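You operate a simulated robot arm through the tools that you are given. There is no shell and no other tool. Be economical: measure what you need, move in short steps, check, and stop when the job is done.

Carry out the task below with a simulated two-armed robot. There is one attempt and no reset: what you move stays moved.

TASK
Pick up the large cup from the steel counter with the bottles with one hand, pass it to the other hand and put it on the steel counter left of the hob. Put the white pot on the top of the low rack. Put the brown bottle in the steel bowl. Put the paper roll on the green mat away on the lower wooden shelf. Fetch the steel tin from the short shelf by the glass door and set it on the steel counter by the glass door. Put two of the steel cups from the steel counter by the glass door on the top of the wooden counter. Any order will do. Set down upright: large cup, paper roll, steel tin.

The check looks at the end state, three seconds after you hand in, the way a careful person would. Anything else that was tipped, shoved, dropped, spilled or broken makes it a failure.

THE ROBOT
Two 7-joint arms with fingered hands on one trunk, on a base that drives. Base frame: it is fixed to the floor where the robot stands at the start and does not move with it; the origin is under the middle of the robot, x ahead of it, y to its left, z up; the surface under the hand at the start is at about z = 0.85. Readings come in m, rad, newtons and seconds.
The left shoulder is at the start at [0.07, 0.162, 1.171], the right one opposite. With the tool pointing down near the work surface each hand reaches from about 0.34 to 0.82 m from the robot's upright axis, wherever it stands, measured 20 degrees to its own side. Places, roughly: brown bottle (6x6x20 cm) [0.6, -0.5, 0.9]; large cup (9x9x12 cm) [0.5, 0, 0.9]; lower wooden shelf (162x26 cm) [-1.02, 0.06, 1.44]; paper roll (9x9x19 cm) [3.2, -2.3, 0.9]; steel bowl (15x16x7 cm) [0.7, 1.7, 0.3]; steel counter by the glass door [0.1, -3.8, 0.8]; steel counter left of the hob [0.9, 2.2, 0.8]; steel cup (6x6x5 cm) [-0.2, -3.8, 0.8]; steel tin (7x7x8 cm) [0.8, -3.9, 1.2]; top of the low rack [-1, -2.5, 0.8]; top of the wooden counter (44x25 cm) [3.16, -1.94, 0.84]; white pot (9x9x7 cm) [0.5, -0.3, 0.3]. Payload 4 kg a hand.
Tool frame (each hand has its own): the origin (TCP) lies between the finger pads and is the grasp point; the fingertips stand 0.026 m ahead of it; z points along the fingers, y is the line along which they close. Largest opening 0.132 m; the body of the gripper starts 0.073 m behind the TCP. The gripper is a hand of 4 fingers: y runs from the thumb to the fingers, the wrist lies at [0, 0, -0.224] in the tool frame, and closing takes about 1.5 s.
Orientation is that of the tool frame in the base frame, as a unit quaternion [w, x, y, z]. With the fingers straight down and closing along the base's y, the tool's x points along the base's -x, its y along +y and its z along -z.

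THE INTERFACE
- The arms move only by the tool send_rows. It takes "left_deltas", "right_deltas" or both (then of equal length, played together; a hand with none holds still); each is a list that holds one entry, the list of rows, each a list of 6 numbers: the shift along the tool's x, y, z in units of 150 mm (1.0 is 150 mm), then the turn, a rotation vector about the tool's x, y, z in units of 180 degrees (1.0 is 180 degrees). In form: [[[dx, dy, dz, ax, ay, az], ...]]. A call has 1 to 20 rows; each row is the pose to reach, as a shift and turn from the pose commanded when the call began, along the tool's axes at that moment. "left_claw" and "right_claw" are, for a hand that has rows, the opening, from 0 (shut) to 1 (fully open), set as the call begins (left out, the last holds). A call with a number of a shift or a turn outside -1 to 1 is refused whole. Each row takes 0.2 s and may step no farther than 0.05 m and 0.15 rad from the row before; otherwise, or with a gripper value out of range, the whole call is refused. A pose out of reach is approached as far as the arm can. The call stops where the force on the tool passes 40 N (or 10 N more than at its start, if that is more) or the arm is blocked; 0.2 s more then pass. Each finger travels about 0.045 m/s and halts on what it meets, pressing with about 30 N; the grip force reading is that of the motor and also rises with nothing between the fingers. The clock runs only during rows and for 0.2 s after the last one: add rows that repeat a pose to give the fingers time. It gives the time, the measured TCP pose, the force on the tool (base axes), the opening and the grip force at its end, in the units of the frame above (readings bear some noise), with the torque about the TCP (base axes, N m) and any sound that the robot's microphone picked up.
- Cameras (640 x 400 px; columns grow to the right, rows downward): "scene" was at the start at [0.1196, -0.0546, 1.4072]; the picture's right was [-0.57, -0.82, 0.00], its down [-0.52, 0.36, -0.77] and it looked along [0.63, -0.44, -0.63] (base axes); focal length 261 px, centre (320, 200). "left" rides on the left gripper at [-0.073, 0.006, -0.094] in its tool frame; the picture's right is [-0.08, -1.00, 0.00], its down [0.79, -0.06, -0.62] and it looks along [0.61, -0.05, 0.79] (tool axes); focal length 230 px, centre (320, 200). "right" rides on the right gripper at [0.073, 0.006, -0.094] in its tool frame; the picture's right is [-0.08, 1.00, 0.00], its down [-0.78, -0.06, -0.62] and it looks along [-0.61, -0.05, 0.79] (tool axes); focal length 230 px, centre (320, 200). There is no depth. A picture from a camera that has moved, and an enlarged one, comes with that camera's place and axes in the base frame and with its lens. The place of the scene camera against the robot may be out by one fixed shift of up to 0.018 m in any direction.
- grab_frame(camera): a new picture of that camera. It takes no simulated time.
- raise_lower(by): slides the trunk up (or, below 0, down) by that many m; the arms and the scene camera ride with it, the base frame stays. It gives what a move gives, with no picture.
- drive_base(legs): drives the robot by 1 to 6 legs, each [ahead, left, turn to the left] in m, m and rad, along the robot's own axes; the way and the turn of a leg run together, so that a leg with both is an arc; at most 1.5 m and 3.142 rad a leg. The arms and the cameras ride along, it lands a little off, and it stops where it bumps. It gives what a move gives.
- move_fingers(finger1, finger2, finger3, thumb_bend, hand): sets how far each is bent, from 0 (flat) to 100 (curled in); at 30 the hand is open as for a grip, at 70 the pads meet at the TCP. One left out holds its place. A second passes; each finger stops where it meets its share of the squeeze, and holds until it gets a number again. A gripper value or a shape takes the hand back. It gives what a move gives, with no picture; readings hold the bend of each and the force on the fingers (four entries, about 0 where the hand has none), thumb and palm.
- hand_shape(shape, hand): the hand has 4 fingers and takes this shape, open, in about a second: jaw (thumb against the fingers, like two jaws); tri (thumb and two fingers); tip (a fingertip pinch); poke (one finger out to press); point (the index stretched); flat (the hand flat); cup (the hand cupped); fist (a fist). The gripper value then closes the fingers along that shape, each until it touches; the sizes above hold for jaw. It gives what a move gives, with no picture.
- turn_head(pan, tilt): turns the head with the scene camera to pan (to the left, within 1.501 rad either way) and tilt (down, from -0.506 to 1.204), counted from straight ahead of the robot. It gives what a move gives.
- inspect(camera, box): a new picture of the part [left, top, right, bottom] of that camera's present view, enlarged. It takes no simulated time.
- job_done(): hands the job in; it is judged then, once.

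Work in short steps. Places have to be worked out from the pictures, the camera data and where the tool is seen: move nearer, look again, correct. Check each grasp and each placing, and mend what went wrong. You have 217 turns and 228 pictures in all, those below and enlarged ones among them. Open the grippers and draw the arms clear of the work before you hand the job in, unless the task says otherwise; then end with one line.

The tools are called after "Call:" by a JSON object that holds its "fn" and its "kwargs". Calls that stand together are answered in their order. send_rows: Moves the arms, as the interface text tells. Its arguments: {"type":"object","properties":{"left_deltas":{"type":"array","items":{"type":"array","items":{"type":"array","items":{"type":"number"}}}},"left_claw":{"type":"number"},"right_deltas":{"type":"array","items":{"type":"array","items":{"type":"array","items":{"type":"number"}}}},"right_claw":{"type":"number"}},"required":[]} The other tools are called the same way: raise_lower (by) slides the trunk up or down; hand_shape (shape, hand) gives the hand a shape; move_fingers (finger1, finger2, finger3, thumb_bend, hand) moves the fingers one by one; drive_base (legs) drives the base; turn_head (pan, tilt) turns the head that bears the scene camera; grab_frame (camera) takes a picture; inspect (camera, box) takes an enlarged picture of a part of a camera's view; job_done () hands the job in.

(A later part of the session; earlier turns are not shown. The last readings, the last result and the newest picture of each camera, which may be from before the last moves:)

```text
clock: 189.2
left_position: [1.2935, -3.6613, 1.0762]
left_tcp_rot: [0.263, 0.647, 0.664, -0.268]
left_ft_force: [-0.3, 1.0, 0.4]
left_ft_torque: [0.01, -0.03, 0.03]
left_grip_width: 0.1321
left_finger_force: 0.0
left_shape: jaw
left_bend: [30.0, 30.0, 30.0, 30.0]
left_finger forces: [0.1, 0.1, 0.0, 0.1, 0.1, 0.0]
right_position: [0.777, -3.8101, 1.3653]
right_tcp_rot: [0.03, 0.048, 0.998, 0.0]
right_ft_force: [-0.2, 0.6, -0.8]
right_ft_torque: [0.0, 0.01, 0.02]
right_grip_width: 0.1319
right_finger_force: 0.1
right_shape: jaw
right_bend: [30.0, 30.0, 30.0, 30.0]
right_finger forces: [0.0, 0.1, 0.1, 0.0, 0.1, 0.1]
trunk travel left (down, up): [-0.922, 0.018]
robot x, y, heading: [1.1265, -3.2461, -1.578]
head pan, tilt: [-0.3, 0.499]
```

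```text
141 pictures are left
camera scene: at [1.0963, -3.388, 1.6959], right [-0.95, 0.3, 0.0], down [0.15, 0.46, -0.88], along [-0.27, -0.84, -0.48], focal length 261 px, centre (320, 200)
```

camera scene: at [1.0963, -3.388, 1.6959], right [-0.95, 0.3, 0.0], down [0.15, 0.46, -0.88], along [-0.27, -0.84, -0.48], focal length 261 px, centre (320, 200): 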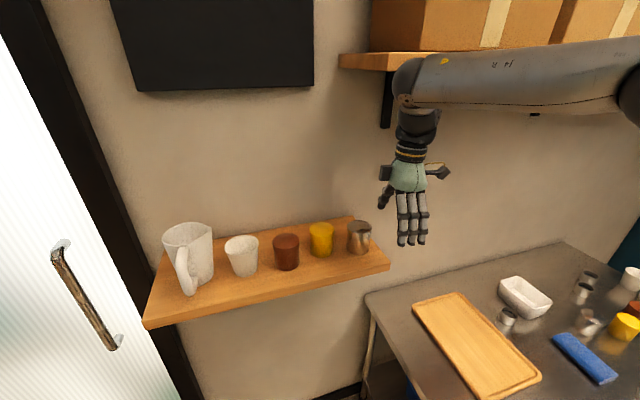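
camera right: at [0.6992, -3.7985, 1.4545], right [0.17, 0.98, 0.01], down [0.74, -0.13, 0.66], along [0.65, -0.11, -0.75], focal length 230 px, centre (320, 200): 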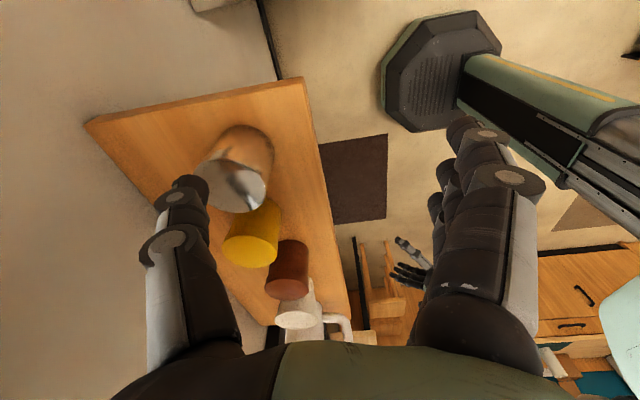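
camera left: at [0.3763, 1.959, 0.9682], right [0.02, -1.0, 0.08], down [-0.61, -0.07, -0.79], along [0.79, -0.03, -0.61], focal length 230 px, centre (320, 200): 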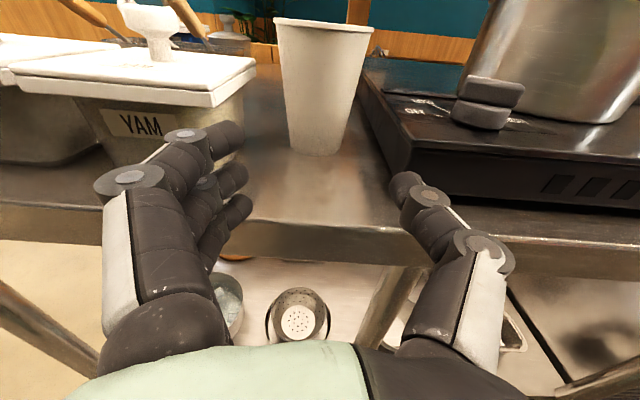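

Triangulating both views, the tin is near [0.815, -3.905], top z≈1.30. I move over it at the current height.

Call:
{"fn": "send_rows", "kwargs": {"right_deltas": [[[-0.08, -0.15, 0, 0, 0, 0], [-0.16, -0.3, 0, 0, 0, 0], [-0.24, -0.45, 0, 0, 0, 0], [-0.31, -0.61, 0, 0, 0, 0]]]}}

Call:
{"fn": "grab_frame", "kwargs": {"camera": "right"}}

Call:
{"fn": "inspect", "kwargs": {"camera": "scene", "box": [260, 120, 460, 300]}}

```text
clock: 190.4
left_position: [1.2907, -3.6434, 1.0832]
left_tcp_rot: [0.266, 0.648, 0.659, -0.275]
left_ft_force: [-0.6, 0.4, -0.1]
left_ft_torque: [0.02, 0.01, 0.03]
left_grip_width: 0.1319
left_finger_force: 0.0
left_shape: jaw
left_bend: [30.0, 30.0, 30.0, 30.0]
left_finger forces: [0.0, 0.0, 0.1, 0.0, 0.0, 0.0]
right_position: [0.7935, -3.8208, 1.3609]
right_tcp_rot: [0.036, 0.053, 0.998, -0.019]
right_ft_force: [0.1, -0.2, -0.4]
right_ft_torque: [0.0, 0.0, 0.02]
right_grip_width: 0.1319
right_finger_force: 0.1
right_shape: jaw
right_bend: [30.0, 30.0, 30.0, 30.0]
right_finger forces: [0.0, 0.0, 0.0, 0.0, 0.0, 0.0]
right hand out of reach, approached as far as the arm can: row 2, 3, 4
trunk travel left (down, up): [-0.922, 0.018]
robot x, y, heading: [1.123, -3.242, -1.589]
head pan, tilt: [-0.3, 0.499]
stopped in row 4 (right hand): the arm was blocked; the commanded pose is now the measured one
```

```text
140 pictures are left
camera right: at [0.7148, -3.8034, 1.448], right [0.18, 0.98, -0.03], down [0.73, -0.12, 0.67], along [0.66, -0.14, -0.74], focal length 230 px, centre (320, 200)
```

right: 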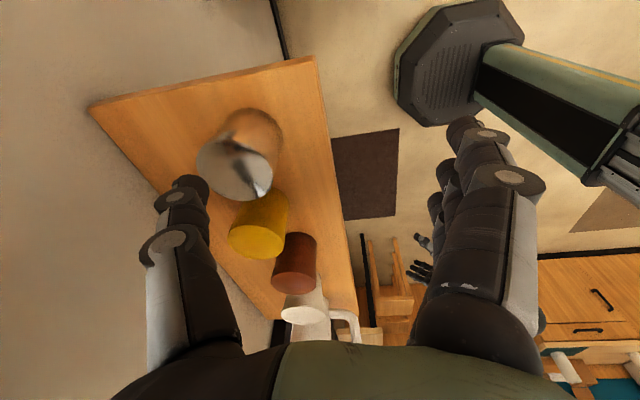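

```text
2.22 times, centred on (360, 210) of scene
camera zoom: at [1.0951, -3.359, 1.6969], right [-0.95, 0.31, -0.01], down [0.15, 0.44, -0.89], along [-0.27, -0.84, -0.46], focal length 580 px, centre (231, 178)
```

zoom: 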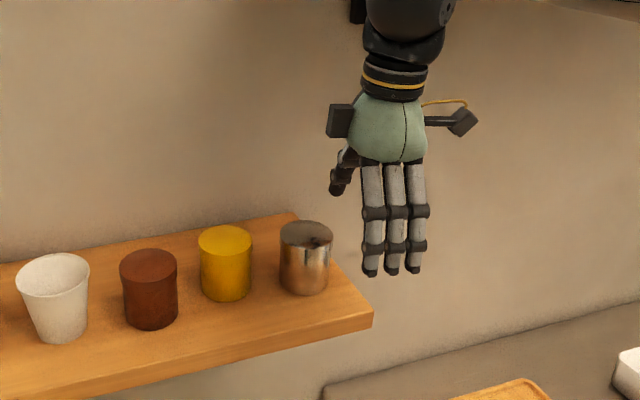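

The forearm touched the upper shelf, so I retreat and instead approach from the right end of the short shelf at a lower height: back off in -x, then lower.

Call:
{"fn": "send_rows", "kwargs": {"right_deltas": [[[0.1, 0.1, 0.03, 0, 0, 0], [0.3, 0.15, 0.06, 0, 0, 0], [0.5, 0.15, 0.1, 0, 0, 0], [0.7, 0.15, 0.1, 0, 0, 0], [0.9, 0.15, 0.1, 0, 0, 0], [0.9, 0.15, 0.3, 0, 0, 0], [0.9, 0.15, 0.5, 0, 0, 0], [0.9, 0.15, 0.65, 0, 0, 0]]]}}

Call:
{"fn": "grab_frame", "kwargs": {"camera": "scene"}}

```text
clock: 192.2
left_position: [1.2924, -3.6611, 1.0764]
left_tcp_rot: [0.262, 0.647, 0.664, -0.268]
left_ft_force: [0.3, 0.5, -0.2]
left_ft_torque: [-0.01, 0.01, -0.06]
left_grip_width: 0.132
left_finger_force: 0.0
left_shape: jaw
left_bend: [30.0, 30.0, 30.0, 30.0]
left_finger forces: [0.1, 0.0, 0.1, 0.1, 0.1, 0.0]
right_position: [0.671, -3.8116, 1.2394]
right_tcp_rot: [0.033, 0.05, 0.998, -0.008]
right_ft_force: [-0.2, 0.5, 0.7]
right_ft_torque: [0.01, -0.03, -0.01]
right_grip_width: 0.132
right_finger_force: 0.1
right_shape: jaw
right_bend: [30.0, 30.0, 30.0, 30.0]
right_finger forces: [0.1, 0.0, 0.0, 0.0, 0.0, 0.0]
trunk travel left (down, up): [-0.922, 0.018]
robot x, y, heading: [1.122, -3.2472, -1.583]
head pan, tilt: [-0.3, 0.499]
```

```text
138 pictures are left
camera scene: at [1.0951, -3.3899, 1.6956], right [-0.95, 0.31, 0.0], down [0.15, 0.46, -0.88], along [-0.27, -0.84, -0.48], focal length 261 px, centre (320, 200)
```

scene: 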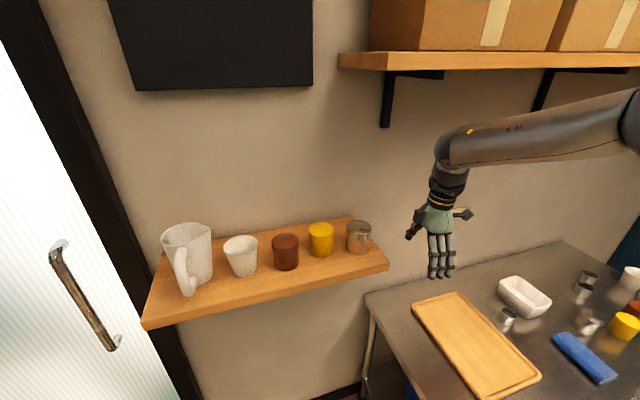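

Boxes are undisturbed. I raise to z 1.262 and drive forward 9 cm, still right of the shelf end.

Call:
{"fn": "send_rows", "kwargs": {"right_deltas": [[[0, 0, -0.08, 0, 0, 0], [0, 0, -0.155, 0, 0, 0]]]}}

Call:
{"fn": "drive_base", "kwargs": {"legs": [[0.088, 0, 0]]}}

Call:
{"fn": "grab_frame", "kwargs": {"camera": "right"}}

Call:
{"fn": "inspect", "kwargs": {"camera": "scene", "box": [260, 100, 500, 300]}}

```text
clock: 192.8
left_position: [1.2919, -3.662, 1.0761]
left_tcp_rot: [0.261, 0.648, 0.663, -0.269]
left_ft_force: [0.8, -0.6, -0.6]
left_ft_torque: [-0.01, 0.0, -0.01]
left_grip_width: 0.1319
left_finger_force: 0.0
left_shape: jaw
left_bend: [30.0, 30.0, 30.0, 30.0]
left_finger forces: [0.1, 0.0, 0.1, 0.0, 0.0, 0.0]
right_position: [0.6708, -3.81, 1.2637]
right_tcp_rot: [0.033, 0.05, 0.998, -0.009]
right_ft_force: [0.1, 0.3, -0.4]
right_ft_torque: [0.01, 0.03, 0.03]
right_grip_width: 0.1321
right_finger_force: 0.0
right_shape: jaw
right_bend: [30.0, 30.0, 30.0, 30.0]
right_finger forces: [0.1, 0.0, 0.0, 0.1, 0.1, 0.0]
trunk travel left (down, up): [-0.922, 0.018]
robot x, y, heading: [1.1267, -3.2439, -1.586]
head pan, tilt: [-0.3, 0.499]
```

```text
clock: 193.8
left_position: [1.2913, -3.7407, 1.0786]
left_tcp_rot: [0.263, 0.647, 0.663, -0.27]
left_ft_force: [0.2, -0.1, -0.1]
left_ft_torque: [-0.05, -0.01, 0.04]
left_grip_width: 0.132
left_finger_force: 0.0
left_shape: jaw
left_bend: [30.0, 30.0, 30.0, 30.0]
left_finger forces: [0.0, 0.0, 0.0, 0.1, 0.0, 0.1]
right_position: [0.6681, -3.8888, 1.2675]
right_tcp_rot: [0.034, 0.05, 0.998, -0.013]
right_ft_force: [-0.2, 0.7, 0.6]
right_ft_torque: [-0.05, 0.01, 0.0]
right_grip_width: 0.132
right_finger_force: 0.1
right_shape: jaw
right_bend: [30.0, 30.0, 30.0, 30.0]
right_finger forces: [0.1, 0.1, 0.0, 0.0, 0.1, 0.0]
trunk travel left (down, up): [-0.922, 0.018]
robot x, y, heading: [1.124, -3.3306, -1.584]
head pan, tilt: [-0.3, 0.499]
```

```text
137 pictures are left
camera right: at [0.5902, -3.8731, 1.3558], right [0.18, 0.98, -0.01], down [0.73, -0.12, 0.67], along [0.66, -0.13, -0.74], focal length 230 px, centre (320, 200)
```

right: 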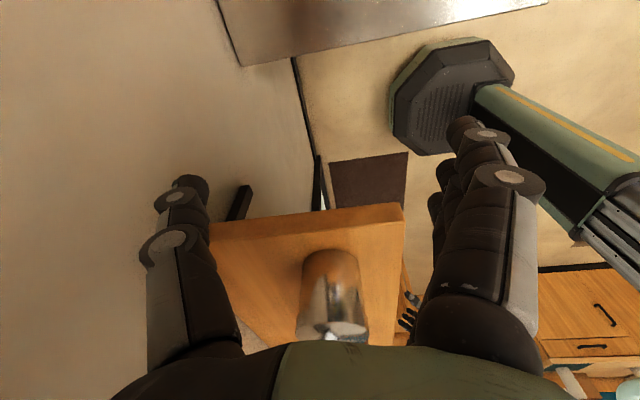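

```text
2.00 times, centred on (380, 200) of scene
camera zoom: at [1.095, -3.4645, 1.6967], right [-0.95, 0.31, 0.0], down [0.15, 0.45, -0.88], along [-0.27, -0.84, -0.47], focal length 522 px, centre (200, 200)
```

zoom: 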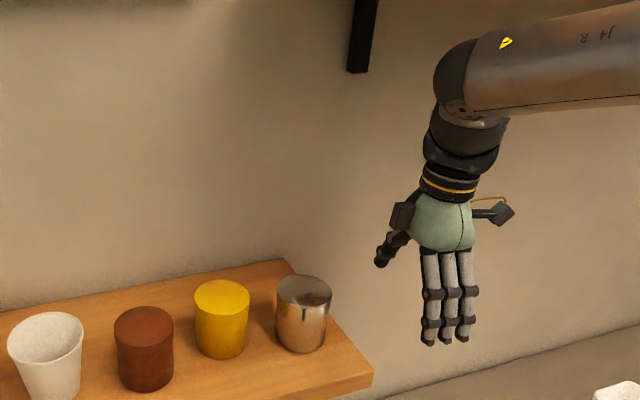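

Aligned in depth (tin y≈-3.898). I slide toward the tin in +x, first 9 cm.

Call:
{"fn": "send_rows", "kwargs": {"right_deltas": [[[-0.15, 0, 0.03, 0, 0, 0], [-0.3, 0, 0.06, 0, 0, 0], [-0.45, 0.01, 0.08, 0, 0, 0], [-0.6, 0.02, 0.09, 0, 0, 0]]]}}

Call:
{"fn": "grab_frame", "kwargs": {"camera": "right"}}

Call:
{"fn": "inspect", "kwargs": {"camera": "scene", "box": [260, 100, 500, 300]}}

```text
clock: 194.8
left_position: [1.2917, -3.7465, 1.0768]
left_tcp_rot: [0.261, 0.648, 0.664, -0.267]
left_ft_force: [0.3, 0.0, -0.1]
left_ft_torque: [-0.01, -0.03, 0.02]
left_grip_width: 0.132
left_finger_force: 0.1
left_shape: jaw
left_bend: [30.0, 30.0, 30.0, 30.0]
left_finger forces: [0.0, 0.0, 0.0, 0.0, 0.1, 0.1]
right_position: [0.7605, -3.9028, 1.2554]
right_tcp_rot: [0.033, 0.049, 0.998, -0.008]
right_ft_force: [0.2, 0.5, 0.1]
right_ft_torque: [0.0, 0.01, 0.01]
right_grip_width: 0.1319
right_finger_force: 0.0
right_shape: jaw
right_bend: [30.0, 30.0, 30.0, 30.0]
right_finger forces: [0.0, 0.1, 0.0, 0.0, 0.1, 0.0]
trunk travel left (down, up): [-0.922, 0.018]
robot x, y, heading: [1.1228, -3.334, -1.584]
head pan, tilt: [-0.3, 0.499]
```

```text
135 pictures are left
camera right: at [0.6817, -3.8879, 1.3446], right [0.18, 0.98, -0.01], down [0.73, -0.13, 0.67], along [0.66, -0.12, -0.74], focal length 230 px, centre (320, 200)
```

right: 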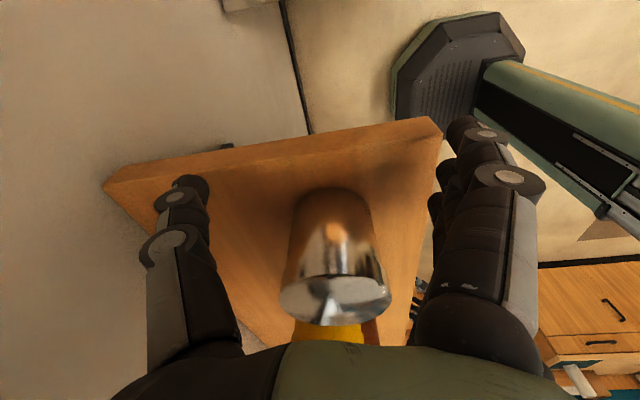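

```text
2.00 times, centred on (380, 200) of scene
camera zoom: at [1.0951, -3.4751, 1.6956], right [-0.95, 0.31, 0.0], down [0.15, 0.46, -0.88], along [-0.27, -0.84, -0.48], focal length 522 px, centre (200, 200)
```

zoom: 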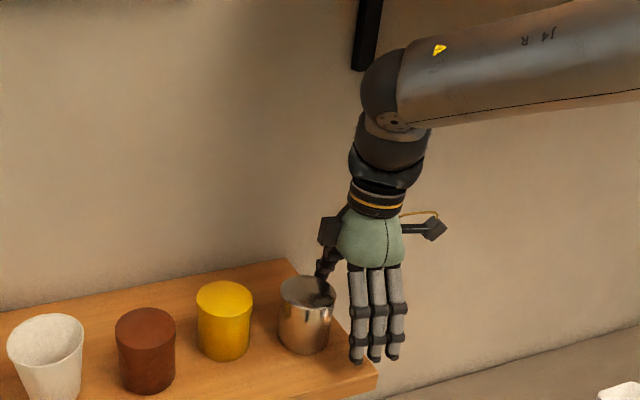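

On track; tin centre ≈ [0.809, -3.905]. Final 4.8 cm, then close.

Call:
{"fn": "send_rows", "kwargs": {"right_deltas": [[[-0.1, 0.0, 0.0, 0, 0, 0], [-0.2, 0.01, 0.0, 0, 0, 0], [-0.31, 0.02, 0.0, 0, 0, 0]]]}}

Call:
{"fn": "send_rows", "kwargs": {"right_deltas": [[[0, 0, 0, 0, 0, 0], [0, 0, 0, 0, 0, 0], [0, 0, 0, 0, 0, 0], [0, 0, 0, 0, 0, 0], [0, 0, 0, 0, 0, 0], [0, 0, 0, 0, 0, 0], [0, 0, 0, 0, 0, 0], [0, 0, 0, 0, 0, 0]]], "right_claw": 0}}

Call:
{"fn": "grab_frame", "kwargs": {"camera": "right"}}

Call:
{"fn": "inspect", "kwargs": {"camera": "scene", "box": [260, 100, 500, 300]}}

```text
clock: 195.7
left_position: [1.2907, -3.7461, 1.0771]
left_tcp_rot: [0.262, 0.648, 0.663, -0.269]
left_ft_force: [0.3, 0.1, 0.8]
left_ft_torque: [0.0, 0.04, 0.02]
left_grip_width: 0.1322
left_finger_force: 0.1
left_shape: jaw
left_bend: [30.0, 30.0, 30.0, 30.0]
left_finger forces: [0.0, 0.1, 0.0, 0.1, 0.0, 0.0]
right_position: [0.8055, -3.903, 1.2592]
right_tcp_rot: [0.034, 0.05, 0.998, -0.009]
right_ft_force: [0.3, 0.5, -0.3]
right_ft_torque: [-0.03, 0.01, -0.02]
right_grip_width: 0.1318
right_finger_force: 0.1
right_shape: jaw
right_bend: [30.0, 30.0, 30.0, 30.0]
right_finger forces: [0.1, 0.0, 0.0, 0.0, 0.0, 0.0]
trunk travel left (down, up): [-0.922, 0.018]
robot x, y, heading: [1.1218, -3.3333, -1.58]
head pan, tilt: [-0.3, 0.499]
```

```text
clock: 197.4
left_position: [1.2903, -3.7463, 1.0761]
left_tcp_rot: [0.262, 0.648, 0.663, -0.268]
left_ft_force: [0.2, -0.7, -0.4]
left_ft_torque: [0.0, -0.01, -0.04]
left_grip_width: 0.132
left_finger_force: 0.1
left_shape: jaw
left_bend: [30.0, 30.0, 30.0, 30.0]
left_finger forces: [0.1, 0.1, 0.1, 0.1, 0.1, 0.0]
right_position: [0.804, -3.9032, 1.257]
right_tcp_rot: [0.034, 0.05, 0.998, -0.009]
right_ft_force: [0.2, -0.5, 0.9]
right_ft_torque: [-0.01, -0.01, -0.02]
right_grip_width: 0.0467
right_finger_force: 30.4
right_shape: jaw
right_bend: [72.0, 73.0, 73.0, 70.0]
right_finger forces: [7.4, 9.0, 10.3, 0.0, 24.7, 0.1]
trunk travel left (down, up): [-0.922, 0.018]
robot x, y, heading: [1.1246, -3.3291, -1.586]
head pan, tilt: [-0.3, 0.499]
```

```text
133 pictures are left
camera right: at [0.7264, -3.8887, 1.3475], right [0.18, 0.98, -0.01], down [0.73, -0.13, 0.67], along [0.66, -0.13, -0.74], focal length 230 px, centre (320, 200)
```

right: 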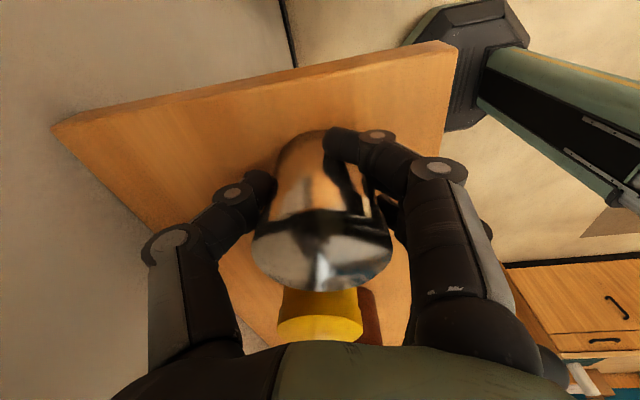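

```text
2.00 times, centred on (380, 200) of scene
camera zoom: at [1.0945, -3.4739, 1.6957], right [-0.95, 0.31, 0.0], down [0.15, 0.46, -0.88], along [-0.27, -0.84, -0.48], focal length 522 px, centre (200, 200)
```

zoom: 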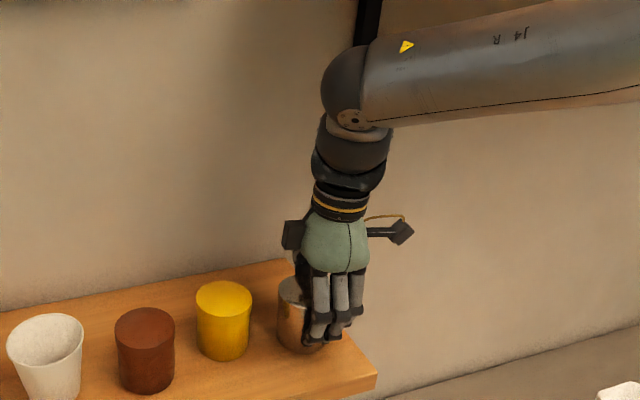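

Gripped. Lift 4 cm and back the base away 0.35 m.

Call:
{"fn": "send_rows", "kwargs": {"right_deltas": [[[0, 0, -0.08, 0, 0, 0], [0, 0, -0.16, 0, 0, 0], [0, 0, -0.27, 0, 0, 0]]]}}

Call:
{"fn": "drive_base", "kwargs": {"legs": [[-0.45, 0, 0]]}}

Call:
{"fn": "grab_frame", "kwargs": {"camera": "scene"}}

```text
clock: 198.2
left_position: [1.2904, -3.7458, 1.0755]
left_tcp_rot: [0.262, 0.648, 0.663, -0.268]
left_ft_force: [-0.2, -0.7, -0.2]
left_ft_torque: [-0.02, -0.02, 0.02]
left_grip_width: 0.1318
left_finger_force: 0.0
left_shape: jaw
left_bend: [30.0, 30.0, 30.0, 30.0]
left_finger forces: [0.0, 0.0, 0.1, 0.1, 0.0, 0.0]
right_position: [0.8036, -3.9022, 1.2997]
right_tcp_rot: [0.033, 0.05, 0.998, -0.01]
right_ft_force: [0.2, 0.0, -2.1]
right_ft_torque: [0.01, 0.02, 0.0]
right_grip_width: 0.0465
right_finger_force: 30.1
right_shape: jaw
right_bend: [72.0, 73.0, 73.0, 70.0]
right_finger forces: [7.5, 9.1, 10.4, 0.1, 24.5, 0.0]
trunk travel left (down, up): [-0.922, 0.018]
robot x, y, heading: [1.1268, -3.3326, -1.586]
head pan, tilt: [-0.3, 0.499]
```

```text
clock: 200.9
left_position: [1.2967, -3.3013, 1.0755]
left_tcp_rot: [0.262, 0.646, 0.665, -0.267]
left_ft_force: [0.8, -0.1, 0.9]
left_ft_torque: [0.0, 0.01, 0.01]
left_grip_width: 0.132
left_finger_force: 0.1
left_shape: jaw
left_bend: [30.0, 30.0, 30.0, 30.0]
left_finger forces: [0.0, 0.0, 0.0, 0.1, 0.1, 0.0]
right_position: [0.8095, -3.4611, 1.2982]
right_tcp_rot: [0.034, 0.047, 0.998, -0.007]
right_ft_force: [0.4, 0.3, -1.6]
right_ft_torque: [0.03, 0.01, 0.01]
right_grip_width: 0.0466
right_finger_force: 29.6
right_shape: jaw
right_bend: [72.0, 73.0, 73.0, 70.0]
right_finger forces: [7.6, 9.1, 10.4, 0.0, 24.6, 0.0]
trunk travel left (down, up): [-0.922, 0.018]
robot x, y, heading: [1.1218, -2.8875, -1.578]
head pan, tilt: [-0.3, 0.499]
```

```text
131 pictures are left
camera scene: at [1.0993, -3.0319, 1.6955], right [-0.95, 0.3, 0.0], down [0.14, 0.46, -0.88], along [-0.27, -0.84, -0.48], focal length 261 px, centre (320, 200)
```

scene: 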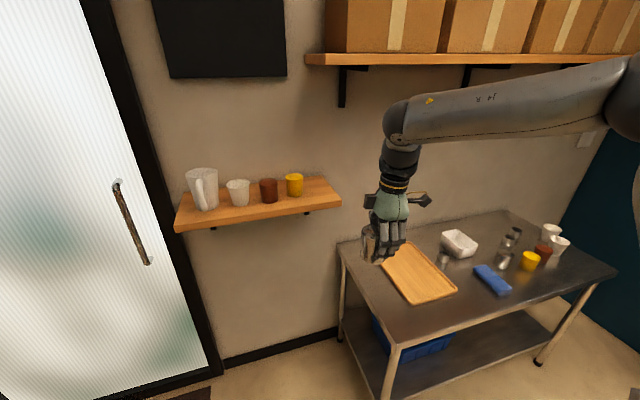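

The tin is held; other shelf items unmoved. Free table spot: about [-0.09, -3.83], between white tray and cups. I drive right 0.9 m, lower the trunk, then look.

Call:
{"fn": "drive_base", "kwargs": {"legs": [[0, -0.9, 0]]}}

Call:
{"fn": "raise_lower", "kwargs": {"by": -0.2}}

Call:
{"fn": "turn_head", "kwargs": {"pan": -0.2, "tilt": 0.6}}

Call:
{"fn": "grab_frame", "kwargs": {"camera": "scene"}}

```text
clock: 205.7
left_position: [0.4022, -3.3014, 1.0752]
left_tcp_rot: [0.265, 0.638, 0.673, -0.264]
left_ft_force: [-0.5, -0.6, 0.3]
left_ft_torque: [-0.02, 0.0, 0.02]
left_grip_width: 0.1319
left_finger_force: 0.1
left_shape: jaw
left_bend: [30.0, 30.0, 30.0, 30.0]
left_finger forces: [0.1, 0.0, 0.1, 0.0, 0.1, 0.0]
right_position: [-0.0818, -3.4708, 1.2999]
right_tcp_rot: [0.033, 0.036, 0.999, -0.008]
right_ft_force: [0.0, 1.0, -2.0]
right_ft_torque: [0.0, 0.07, -0.02]
right_grip_width: 0.0467
right_finger_force: 30.7
right_shape: jaw
right_bend: [72.0, 73.0, 73.0, 70.0]
right_finger forces: [7.5, 9.1, 10.4, 0.1, 24.5, 0.0]
trunk travel left (down, up): [-0.922, 0.018]
robot x, y, heading: [0.2214, -2.8915, -1.554]
head pan, tilt: [-0.3, 0.499]
```

```text
clock: 207.9
left_position: [0.4013, -3.3002, 0.8764]
left_tcp_rot: [0.266, 0.638, 0.672, -0.265]
left_ft_force: [0.1, 0.1, 0.3]
left_ft_torque: [0.02, -0.02, 0.03]
left_grip_width: 0.1319
left_finger_force: 0.0
left_shape: jaw
left_bend: [30.0, 30.0, 30.0, 30.0]
left_finger forces: [0.1, 0.0, 0.1, 0.1, 0.0, 0.1]
right_position: [-0.0822, -3.4705, 1.0995]
right_tcp_rot: [0.034, 0.037, 0.999, -0.008]
right_ft_force: [-0.6, -0.2, -0.8]
right_ft_torque: [0.01, -0.01, 0.01]
right_grip_width: 0.0466
right_finger_force: 30.1
right_shape: jaw
right_bend: [72.0, 73.0, 73.0, 70.0]
right_finger forces: [7.4, 9.0, 10.4, 0.0, 24.5, 0.0]
trunk travel left (down, up): [-0.722, 0.218]
robot x, y, heading: [0.2238, -2.889, -1.549]
head pan, tilt: [-0.3, 0.499]
```

```text
clock: 208.6
left_position: [0.4008, -3.3016, 0.8762]
left_tcp_rot: [0.265, 0.639, 0.672, -0.264]
left_ft_force: [-0.5, 0.7, -0.6]
left_ft_torque: [0.01, -0.05, -0.03]
left_grip_width: 0.1321
left_finger_force: 0.1
left_shape: jaw
left_bend: [30.0, 30.0, 30.0, 30.0]
left_finger forces: [0.1, 0.0, 0.0, 0.0, 0.0, 0.0]
right_position: [-0.0835, -3.4692, 1.0997]
right_tcp_rot: [0.033, 0.036, 0.999, -0.008]
right_ft_force: [0.4, -0.2, -2.6]
right_ft_torque: [0.0, 0.01, -0.03]
right_grip_width: 0.0467
right_finger_force: 30.2
right_shape: jaw
right_bend: [72.0, 73.0, 73.0, 70.0]
right_finger forces: [7.4, 9.1, 10.4, 0.1, 24.5, 0.1]
trunk travel left (down, up): [-0.722, 0.218]
robot x, y, heading: [0.223, -2.8895, -1.554]
head pan, tilt: [-0.201, 0.6]
```

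```text
130 pictures are left
camera scene: at [0.2061, -3.0337, 1.4867], right [-0.98, 0.18, 0.0], down [0.1, 0.56, -0.83], along [-0.15, -0.81, -0.56], focal length 261 px, centre (320, 200)
```

scene: 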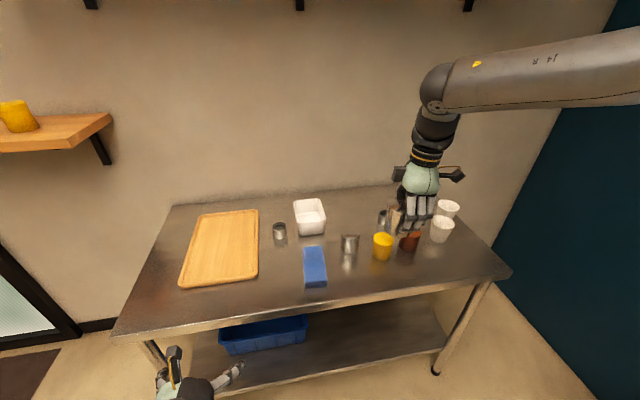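

Free target about [-0.085, -3.84]. I raise the left hand, then drive forward 0.2 m with the tin high.

Call:
{"fn": "send_rows", "kwargs": {"left_deltas": [[[-0.12, 0, -0.12, 0, 0, 0], [-0.24, 0, -0.24, 0, 0, 0], [-0.36, 0, -0.36, 0, 0, 0], [-0.48, 0, -0.48, 0, 0, 0], [-0.6, 0, -0.6, 0, 0, 0], [-0.7, 0, -0.7, 0, 0, 0]]]}}

Call:
{"fn": "drive_base", "kwargs": {"legs": [[0.2, 0, 0]]}}

Call:
{"fn": "send_rows", "kwargs": {"right_deltas": [[[0, -0.15, 0, 0, 0, 0], [0, -0.3, 0, 0, 0, 0], [0, -0.45, 0.1, 0, 0, 0], [0, -0.6, 0.2, 0, 0, 0], [0, -0.75, 0.3, 0, 0, 0], [0, -0.9, 0.4, 0, 0, 0], [0, -0.98, 0.5, 0, 0, 0]]]}}

Call:
{"fn": "grab_frame", "kwargs": {"camera": "scene"}}

Call:
{"fn": "grab_frame", "kwargs": {"camera": "right"}}

```text
clock: 209.9
left_position: [0.4033, -3.2942, 0.8793]
left_tcp_rot: [0.265, 0.639, 0.672, -0.264]
left_ft_force: [0.1, -0.4, -0.2]
left_ft_torque: [0.01, 0.01, 0.0]
left_grip_width: 0.1322
left_finger_force: 0.0
left_shape: jaw
left_bend: [30.0, 30.0, 30.0, 30.0]
left_finger forces: [0.0, 0.1, 0.0, 0.0, 0.0, 0.0]
left hand out of reach, approached as far as the arm can: row 1, 2, 3, 4, 5, 6
right_position: [-0.0829, -3.4691, 1.0979]
right_tcp_rot: [0.034, 0.035, 0.999, -0.008]
right_ft_force: [-0.4, -0.4, -2.5]
right_ft_torque: [-0.02, 0.02, -0.02]
right_grip_width: 0.0465
right_finger_force: 29.9
right_shape: jaw
right_bend: [72.0, 73.0, 73.0, 70.0]
right_finger forces: [7.5, 9.0, 10.4, 0.0, 24.5, 0.0]
trunk travel left (down, up): [-0.722, 0.218]
robot x, y, heading: [0.2211, -2.8929, -1.558]
head pan, tilt: [-0.201, 0.6]
```

```text
clock: 211.6
left_position: [0.4052, -3.4927, 0.8782]
left_tcp_rot: [0.265, 0.64, 0.671, -0.265]
left_ft_force: [0.3, -0.8, 0.2]
left_ft_torque: [-0.01, 0.03, 0.01]
left_grip_width: 0.1319
left_finger_force: 0.0
left_shape: jaw
left_bend: [30.0, 30.0, 30.0, 30.0]
left_finger forces: [0.0, 0.0, 0.0, 0.0, 0.1, 0.1]
right_position: [-0.0806, -3.6694, 1.0997]
right_tcp_rot: [0.034, 0.036, 0.999, -0.009]
right_ft_force: [-0.5, -0.4, -1.8]
right_ft_torque: [-0.01, 0.01, 0.05]
right_grip_width: 0.0467
right_finger_force: 30.6
right_shape: jaw
right_bend: [72.0, 73.0, 73.0, 70.0]
right_finger forces: [7.4, 9.1, 10.5, 0.0, 24.7, 0.1]
trunk travel left (down, up): [-0.722, 0.218]
robot x, y, heading: [0.2268, -3.0886, -1.558]
head pan, tilt: [-0.201, 0.6]
```

```text
clock: 213.2
left_position: [0.4053, -3.4942, 0.8776]
left_tcp_rot: [0.265, 0.639, 0.672, -0.264]
left_ft_force: [-0.9, 0.2, -0.1]
left_ft_torque: [-0.04, 0.0, 0.0]
left_grip_width: 0.1321
left_finger_force: 0.1
left_shape: jaw
left_bend: [30.0, 30.0, 30.0, 30.0]
left_finger forces: [0.0, 0.0, 0.0, 0.1, 0.0, 0.0]
right_position: [-0.0983, -3.7453, 1.0369]
right_tcp_rot: [0.035, 0.037, 0.999, -0.01]
right_ft_force: [0.4, 0.1, -2.0]
right_ft_torque: [0.02, -0.01, -0.03]
right_grip_width: 0.0461
right_finger_force: 30.3
right_shape: jaw
right_bend: [72.0, 73.0, 73.0, 70.0]
right_finger forces: [7.2, 9.0, 10.5, 0.1, 24.4, 0.0]
right hand out of reach, approached as far as the arm can: row 3, 4, 5, 6, 7
trunk travel left (down, up): [-0.722, 0.218]
robot x, y, heading: [0.2209, -3.0889, -1.559]
head pan, tilt: [-0.201, 0.6]
```

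```text
129 pictures are left
camera scene: at [0.2088, -3.2336, 1.4866], right [-0.98, 0.19, 0.0], down [0.1, 0.56, -0.82], along [-0.15, -0.81, -0.57], focal length 261 px, centre (320, 200)
```

scene: 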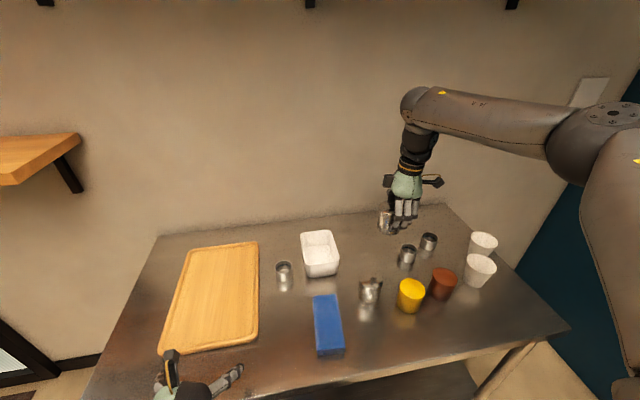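

```text
128 pictures are left
camera right: at [-0.1781, -3.7319, 1.1257], right [0.15, 0.99, -0.01], down [0.73, -0.1, 0.67], along [0.66, -0.11, -0.74], focal length 230 px, centre (320, 200)
```

right: 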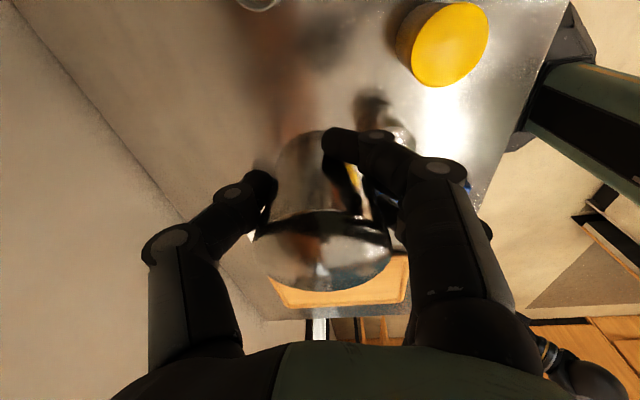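

Reach ends near y -3.75, so I drive 3.5 cm closer and lower; the spot [-0.10, -3.785] is still clear of its neighbours.

Call:
{"fn": "drive_base", "kwargs": {"legs": [[0.035, 0.0, 0]]}}

Call:
{"fn": "send_rows", "kwargs": {"right_deltas": [[[0, 0, 0.15, 0, 0, 0], [0, 0, 0.3, 0, 0, 0], [0, 0, 0.45, 0, 0, 0], [0, 0, 0.6, 0, 0, 0], [0, 0, 0.75, 0, 0, 0]]]}}

Call:
{"fn": "grab_frame", "kwargs": {"camera": "scene"}}

Call:
{"fn": "grab_frame", "kwargs": {"camera": "right"}}

```text
clock: 214.0
left_position: [0.4056, -3.5256, 0.8803]
left_tcp_rot: [0.267, 0.638, 0.671, -0.266]
left_ft_force: [-0.3, 0.7, 0.4]
left_ft_torque: [0.0, 0.05, -0.01]
left_grip_width: 0.1318
left_finger_force: 0.0
left_shape: jaw
left_bend: [30.0, 30.0, 30.0, 30.0]
left_finger forces: [0.0, 0.0, 0.1, 0.0, 0.0, 0.0]
right_position: [-0.0994, -3.7742, 1.0402]
right_tcp_rot: [0.035, 0.038, 0.999, -0.013]
right_ft_force: [0.3, -0.4, -1.1]
right_ft_torque: [-0.05, 0.0, 0.01]
right_grip_width: 0.0465
right_finger_force: 30.2
right_shape: jaw
right_bend: [72.0, 73.0, 73.0, 70.0]
right_finger forces: [7.1, 9.0, 10.6, 0.1, 24.3, 0.0]
trunk travel left (down, up): [-0.722, 0.218]
robot x, y, heading: [0.2278, -3.1275, -1.554]
head pan, tilt: [-0.201, 0.6]
```

```text
clock: 215.2
left_position: [0.4059, -3.5296, 0.8795]
left_tcp_rot: [0.265, 0.64, 0.671, -0.264]
left_ft_force: [-0.8, 0.2, 0.0]
left_ft_torque: [0.01, 0.0, 0.01]
left_grip_width: 0.132
left_finger_force: 0.0
left_shape: jaw
left_bend: [30.0, 30.0, 30.0, 30.0]
left_finger forces: [0.0, 0.0, 0.0, 0.0, 0.0, 0.1]
right_position: [-0.0975, -3.7631, 0.9335]
right_tcp_rot: [0.036, 0.038, 0.999, -0.012]
right_ft_force: [-0.2, -0.1, -2.0]
right_ft_torque: [0.07, 0.01, -0.01]
right_grip_width: 0.0463
right_finger_force: 29.8
right_shape: jaw
right_bend: [72.0, 73.0, 73.0, 70.0]
right_finger forces: [7.2, 9.0, 10.5, 0.0, 24.5, 0.0]
right hand out of reach, approached as far as the arm can: row 3, 4, 5
trunk travel left (down, up): [-0.722, 0.218]
robot x, y, heading: [0.2255, -3.1254, -1.562]
head pan, tilt: [-0.201, 0.6]
```

```text
127 pictures are left
camera scene: at [0.209, -3.2682, 1.4866], right [-0.98, 0.19, 0.0], down [0.11, 0.56, -0.82], along [-0.15, -0.81, -0.57], focal length 261 px, centre (320, 200)
```

scene: 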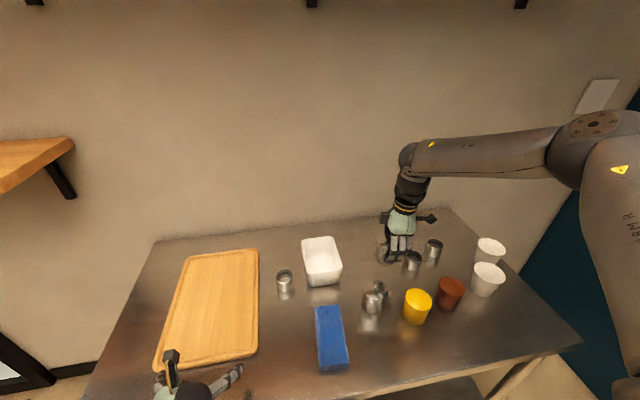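

```text
126 pictures are left
camera right: at [-0.1767, -3.7497, 1.0221], right [0.15, 0.99, -0.01], down [0.73, -0.1, 0.67], along [0.66, -0.11, -0.74], focal length 230 px, centre (320, 200)
```

right: 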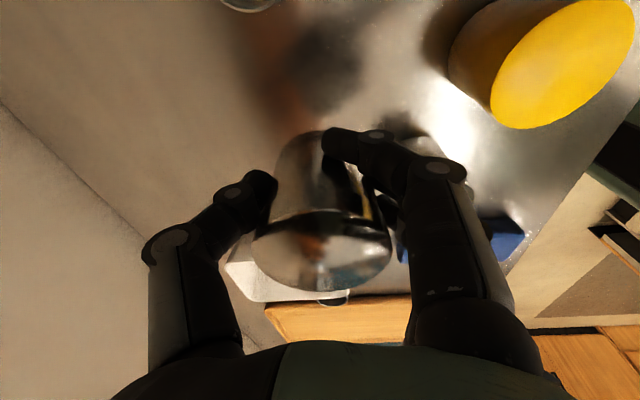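

The arm needs the trunk lower, but the left hand would meet the table. I move the left up, forward and outward first.

Call:
{"fn": "send_rows", "kwargs": {"left_deltas": [[[-0.12, 0.1, 0, 0, 0, 0], [-0.24, 0.2, 0, 0, 0, 0], [-0.36, 0.3, 0, 0, 0, 0], [-0.5, 0.4, 0, 0, 0, 0], [-0.65, 0.5, 0, 0, 0, 0], [-0.8, 0.6, 0, 0, 0, 0], [-1, 0.67, -0.09, 0, 0, 0]]]}}

```text
clock: 216.8
left_position: [0.4144, -3.535, 0.8786]
left_tcp_rot: [0.265, 0.64, 0.671, -0.265]
left_ft_force: [1.3, 0.6, 0.2]
left_ft_torque: [-0.01, -0.01, 0.02]
left_grip_width: 0.1319
left_finger_force: 0.1
left_shape: jaw
left_bend: [30.0, 30.0, 30.0, 30.0]
left_finger forces: [0.0, 0.1, 0.0, 0.0, 0.1, 0.1]
left hand out of reach, approached as far as the arm can: row 1, 2, 3, 4, 5, 6, 7
right_position: [-0.098, -3.7635, 0.9334]
right_tcp_rot: [0.035, 0.038, 0.999, -0.011]
right_ft_force: [0.4, -0.8, -1.4]
right_ft_torque: [-0.02, 0.01, -0.01]
right_grip_width: 0.0459
right_finger_force: 29.3
right_shape: jaw
right_bend: [72.0, 73.0, 73.0, 70.0]
right_finger forces: [7.2, 9.0, 10.4, 0.0, 24.4, 0.1]
trunk travel left (down, up): [-0.722, 0.218]
robot x, y, heading: [0.2194, -3.1263, -1.561]
head pan, tilt: [-0.201, 0.6]
```

The left is at a joint limit. A better spot is the gap between board and blue sponge, about [0.23, -3.62], nearer to me; with the base further back the left hand clears the table. I lift and drive there.

Call:
{"fn": "send_rows", "kwargs": {"right_deltas": [[[0, 0, -0.15, 0, 0, 0], [0, 0, -0.3, 0, 0, 0], [0, 0, -0.45, 0, 0, 0], [0, 0, -0.55, 0, 0, 0]]]}}

Call:
{"fn": "drive_base", "kwargs": {"legs": [[-0.14, 0, 0], [0, 0.33, 0]]}}

Call:
{"fn": "raise_lower", "kwargs": {"by": -0.06}}

Call:
{"fn": "grab_frame", "kwargs": {"camera": "scene"}}

Call:
{"fn": "grab_frame", "kwargs": {"camera": "right"}}

```text
clock: 217.8
left_position: [0.4166, -3.535, 0.8783]
left_tcp_rot: [0.265, 0.64, 0.671, -0.265]
left_ft_force: [-0.1, 0.0, -0.5]
left_ft_torque: [0.01, 0.03, 0.02]
left_grip_width: 0.1322
left_finger_force: 0.2
left_shape: jaw
left_bend: [30.0, 30.0, 30.0, 30.0]
left_finger forces: [0.0, 0.0, 0.0, 0.0, 0.1, 0.0]
right_position: [-0.1027, -3.7609, 1.0146]
right_tcp_rot: [0.036, 0.038, 0.999, -0.009]
right_ft_force: [-0.2, 0.3, -1.3]
right_ft_torque: [-0.01, 0.01, -0.03]
right_grip_width: 0.0462
right_finger_force: 30.2
right_shape: jaw
right_bend: [72.0, 73.0, 73.0, 70.0]
right_finger forces: [7.1, 9.0, 10.5, 0.1, 24.4, 0.1]
trunk travel left (down, up): [-0.722, 0.218]
robot x, y, heading: [0.2262, -3.1264, -1.555]
head pan, tilt: [-0.201, 0.6]
```

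```text
clock: 220.9
left_position: [0.7427, -3.3923, 0.8781]
left_tcp_rot: [0.266, 0.639, 0.671, -0.265]
left_ft_force: [-0.4, 0.0, 0.0]
left_ft_torque: [0.02, 0.02, -0.01]
left_grip_width: 0.1319
left_finger_force: 0.1
left_shape: jaw
left_bend: [30.0, 30.0, 30.0, 30.0]
left_finger forces: [0.1, 0.0, 0.1, 0.0, 0.0, 0.1]
right_position: [0.2246, -3.6177, 1.0145]
right_tcp_rot: [0.034, 0.037, 0.999, -0.01]
right_ft_force: [-0.3, 0.3, -1.5]
right_ft_torque: [-0.01, 0.05, 0.02]
right_grip_width: 0.0463
right_finger_force: 30.2
right_shape: jaw
right_bend: [72.0, 73.0, 73.0, 70.0]
right_finger forces: [7.1, 9.0, 10.6, 0.0, 24.4, 0.0]
trunk travel left (down, up): [-0.722, 0.218]
robot x, y, heading: [0.5568, -2.9813, -1.555]
head pan, tilt: [-0.201, 0.6]
```

```text
clock: 221.9
left_position: [0.7438, -3.3915, 0.819]
left_tcp_rot: [0.266, 0.639, 0.671, -0.265]
left_ft_force: [-0.8, -0.9, 0.8]
left_ft_torque: [-0.03, -0.05, 0.0]
left_grip_width: 0.1317
left_finger_force: 0.1
left_shape: jaw
left_bend: [30.0, 30.0, 30.0, 30.0]
left_finger forces: [0.1, 0.0, 0.1, 0.0, 0.1, 0.1]
right_position: [0.2242, -3.6195, 0.9542]
right_tcp_rot: [0.035, 0.038, 0.999, -0.01]
right_ft_force: [-0.2, 0.2, -0.7]
right_ft_torque: [0.01, -0.02, -0.02]
right_grip_width: 0.0463
right_finger_force: 30.0
right_shape: jaw
right_bend: [72.0, 73.0, 73.0, 70.0]
right_finger forces: [7.1, 9.0, 10.5, 0.0, 24.4, 0.0]
trunk travel left (down, up): [-0.662, 0.278]
robot x, y, heading: [0.5528, -2.9777, -1.556]
head pan, tilt: [-0.201, 0.6]
```

```text
125 pictures are left
camera scene: at [0.5366, -3.1238, 1.4267], right [-0.98, 0.19, 0.0], down [0.11, 0.56, -0.82], along [-0.15, -0.81, -0.57], focal length 261 px, centre (320, 200)
```

scene: 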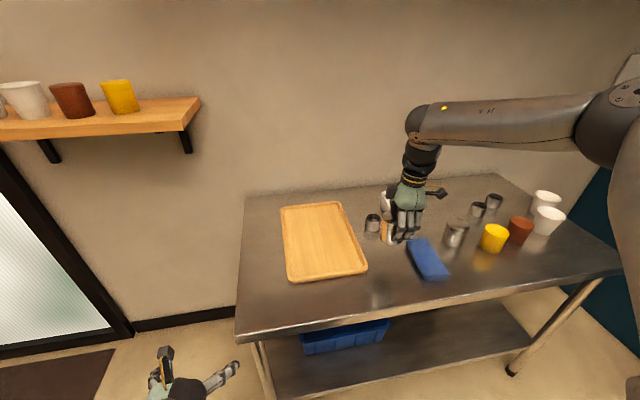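

```text
124 pictures are left
camera right: at [0.1455, -3.605, 1.0432], right [0.15, 0.99, -0.01], down [0.73, -0.1, 0.67], along [0.66, -0.11, -0.74], focal length 230 px, centre (320, 200)
```

right: 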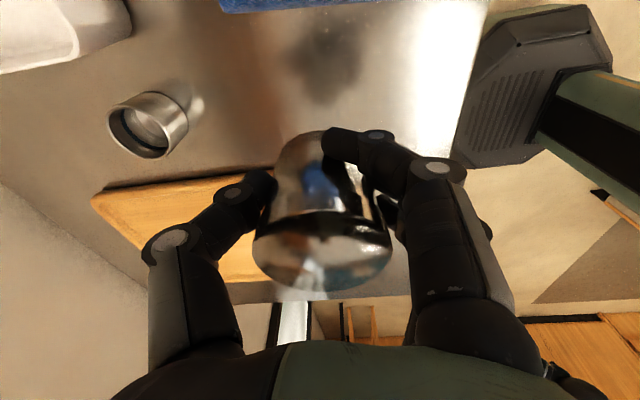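

The gap is clear around the tin. I lower 9.5 cm by trunk then probe down with small arm steps.

Call:
{"fn": "raise_lower", "kwargs": {"by": -0.095}}

Call:
{"fn": "send_rows", "kwargs": {"right_deltas": [[[0, 0, 0.03, 0, 0, 0], [0, 0, 0.06, 0, 0, 0], [0, 0, 0.09, 0, 0, 0], [0, 0, 0.12, 0, 0, 0]]]}}

Call:
{"fn": "inspect", "kwargs": {"camera": "scene", "box": [340, 150, 480, 290]}}

```text
clock: 223.2
left_position: [0.7442, -3.3915, 0.7235]
left_tcp_rot: [0.265, 0.639, 0.671, -0.265]
left_ft_force: [0.4, -0.5, 0.1]
left_ft_torque: [0.01, 0.02, 0.01]
left_grip_width: 0.1323
left_finger_force: 0.0
left_shape: jaw
left_bend: [30.0, 30.0, 30.0, 30.0]
left_finger forces: [0.1, 0.1, 0.0, 0.0, 0.0, 0.1]
right_position: [0.224, -3.618, 0.8598]
right_tcp_rot: [0.034, 0.038, 0.999, -0.011]
right_ft_force: [0.1, 0.0, -1.5]
right_ft_torque: [-0.02, 0.02, -0.03]
right_grip_width: 0.0462
right_finger_force: 29.1
right_shape: jaw
right_bend: [72.0, 73.0, 73.0, 70.0]
right_finger forces: [7.1, 9.1, 10.5, 0.1, 24.3, 0.1]
trunk travel left (down, up): [-0.567, 0.373]
robot x, y, heading: [0.5509, -2.9789, -1.559]
head pan, tilt: [-0.201, 0.6]
```

```text
clock: 224.2
left_position: [0.7435, -3.3899, 0.7255]
left_tcp_rot: [0.265, 0.64, 0.67, -0.267]
left_ft_force: [-0.4, -0.1, 0.0]
left_ft_torque: [-0.01, 0.0, 0.02]
left_grip_width: 0.1323
left_finger_force: 0.0
left_shape: jaw
left_bend: [30.0, 30.0, 30.0, 30.0]
left_finger forces: [0.0, 0.0, 0.0, 0.1, 0.0, 0.0]
right_position: [0.2258, -3.6181, 0.8473]
right_tcp_rot: [0.035, 0.037, 0.999, -0.015]
right_ft_force: [-6.7, -0.6, 24.6]
right_ft_torque: [0.17, -0.01, 0.05]
right_grip_width: 0.0465
right_finger_force: 30.0
right_shape: jaw
right_bend: [72.0, 74.0, 74.0, 70.0]
right_finger forces: [10.2, 11.2, 11.8, 0.0, 30.0, 0.0]
trunk travel left (down, up): [-0.567, 0.373]
robot x, y, heading: [0.5527, -2.9844, -1.557]
head pan, tilt: [-0.201, 0.6]
```

```text
2.86 times, centred on (410, 220) of scene
camera zoom: at [0.5374, -3.1208, 1.3325], right [-0.98, 0.19, 0.0], down [0.1, 0.55, -0.83], along [-0.15, -0.81, -0.56], focal length 746 px, centre (63, 143)
```

zoom: 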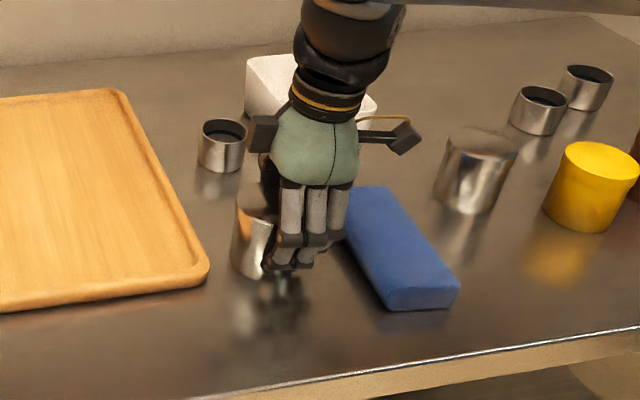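

The tin is down on the table (contact force). I release with a moderate opening.

Call:
{"fn": "send_rows", "kwargs": {"right_deltas": [[[0, 0, -0.03, 0, 0, 0], [0, 0, -0.03, 0, 0, 0], [0, 0, -0.03, 0, 0, 0], [0, 0, -0.03, 0, 0, 0], [0, 0, -0.03, 0, 0, 0], [0, 0, -0.03, 0, 0, 0]]], "right_claw": 0.8}}

Call:
{"fn": "send_rows", "kwargs": {"right_deltas": [[[0, 0, -0.05, 0, 0, 0], [0, 0, -0.2, 0, 0, 0], [0, 0, -0.4, 0, 0, 0], [0, 0, -0.6, 0, 0, 0], [0, 0, -0.8, 0, 0, 0], [0, 0, -1, 0, 0, 0]]]}}

Call:
{"fn": "inspect", "kwargs": {"camera": "scene", "box": [300, 130, 580, 310]}}

```text
clock: 225.6
left_position: [0.743, -3.392, 0.7237]
left_tcp_rot: [0.265, 0.64, 0.671, -0.265]
left_ft_force: [0.1, 0.5, 0.4]
left_ft_torque: [-0.02, 0.03, -0.01]
left_grip_width: 0.1321
left_finger_force: 0.0
left_shape: jaw
left_bend: [30.0, 30.0, 30.0, 30.0]
left_finger forces: [0.1, 0.1, 0.0, 0.0, 0.0, 0.0]
right_position: [0.2245, -3.6175, 0.847]
right_tcp_rot: [0.035, 0.037, 0.999, -0.011]
right_ft_force: [0.2, 0.2, -0.1]
right_ft_torque: [-0.06, -0.01, 0.0]
right_grip_width: 0.1054
right_finger_force: 0.1
right_shape: jaw
right_bend: [59.0, 59.0, 59.0, 55.0]
right_finger forces: [0.0, 0.1, 0.0, 0.0, 0.1, 0.0]
trunk travel left (down, up): [-0.567, 0.373]
robot x, y, heading: [0.5482, -2.9791, -1.56]
head pan, tilt: [-0.201, 0.6]
```

```text
clock: 227.0
left_position: [0.7444, -3.3917, 0.7244]
left_tcp_rot: [0.266, 0.639, 0.671, -0.266]
left_ft_force: [0.1, 0.6, -0.7]
left_ft_torque: [0.01, -0.01, -0.01]
left_grip_width: 0.1319
left_finger_force: 0.0
left_shape: jaw
left_bend: [30.0, 30.0, 30.0, 30.0]
left_finger forces: [0.0, 0.0, 0.0, 0.0, 0.0, 0.1]
right_position: [0.213, -3.6019, 0.9891]
right_tcp_rot: [0.035, 0.036, 0.999, -0.014]
right_ft_force: [-0.1, -0.2, -0.1]
right_ft_torque: [-0.01, -0.01, -0.02]
right_grip_width: 0.1054
right_finger_force: 0.1
right_shape: jaw
right_bend: [59.0, 59.0, 59.0, 55.0]
right_finger forces: [0.0, 0.1, 0.0, 0.0, 0.0, 0.0]
right hand out of reach, approached as far as the arm can: row 6
trunk travel left (down, up): [-0.567, 0.373]
robot x, y, heading: [0.5558, -2.9804, -1.552]
head pan, tilt: [-0.201, 0.6]
```

```text
2.22 times, centred on (440, 220) of scene
camera zoom: at [0.5373, -3.1222, 1.3318], right [-0.98, 0.19, 0.0], down [0.1, 0.55, -0.83], along [-0.15, -0.81, -0.56], focal length 580 px, centre (53, 156)
```

zoom: 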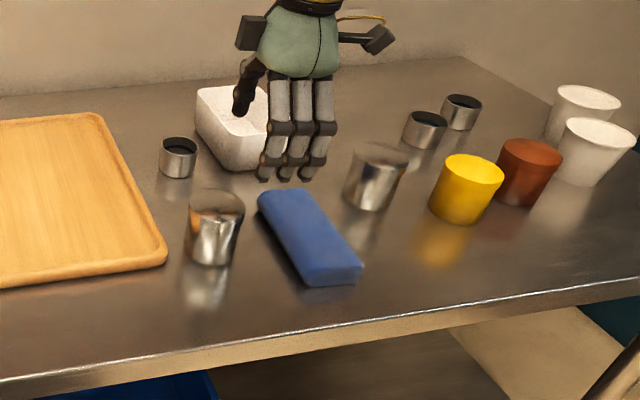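

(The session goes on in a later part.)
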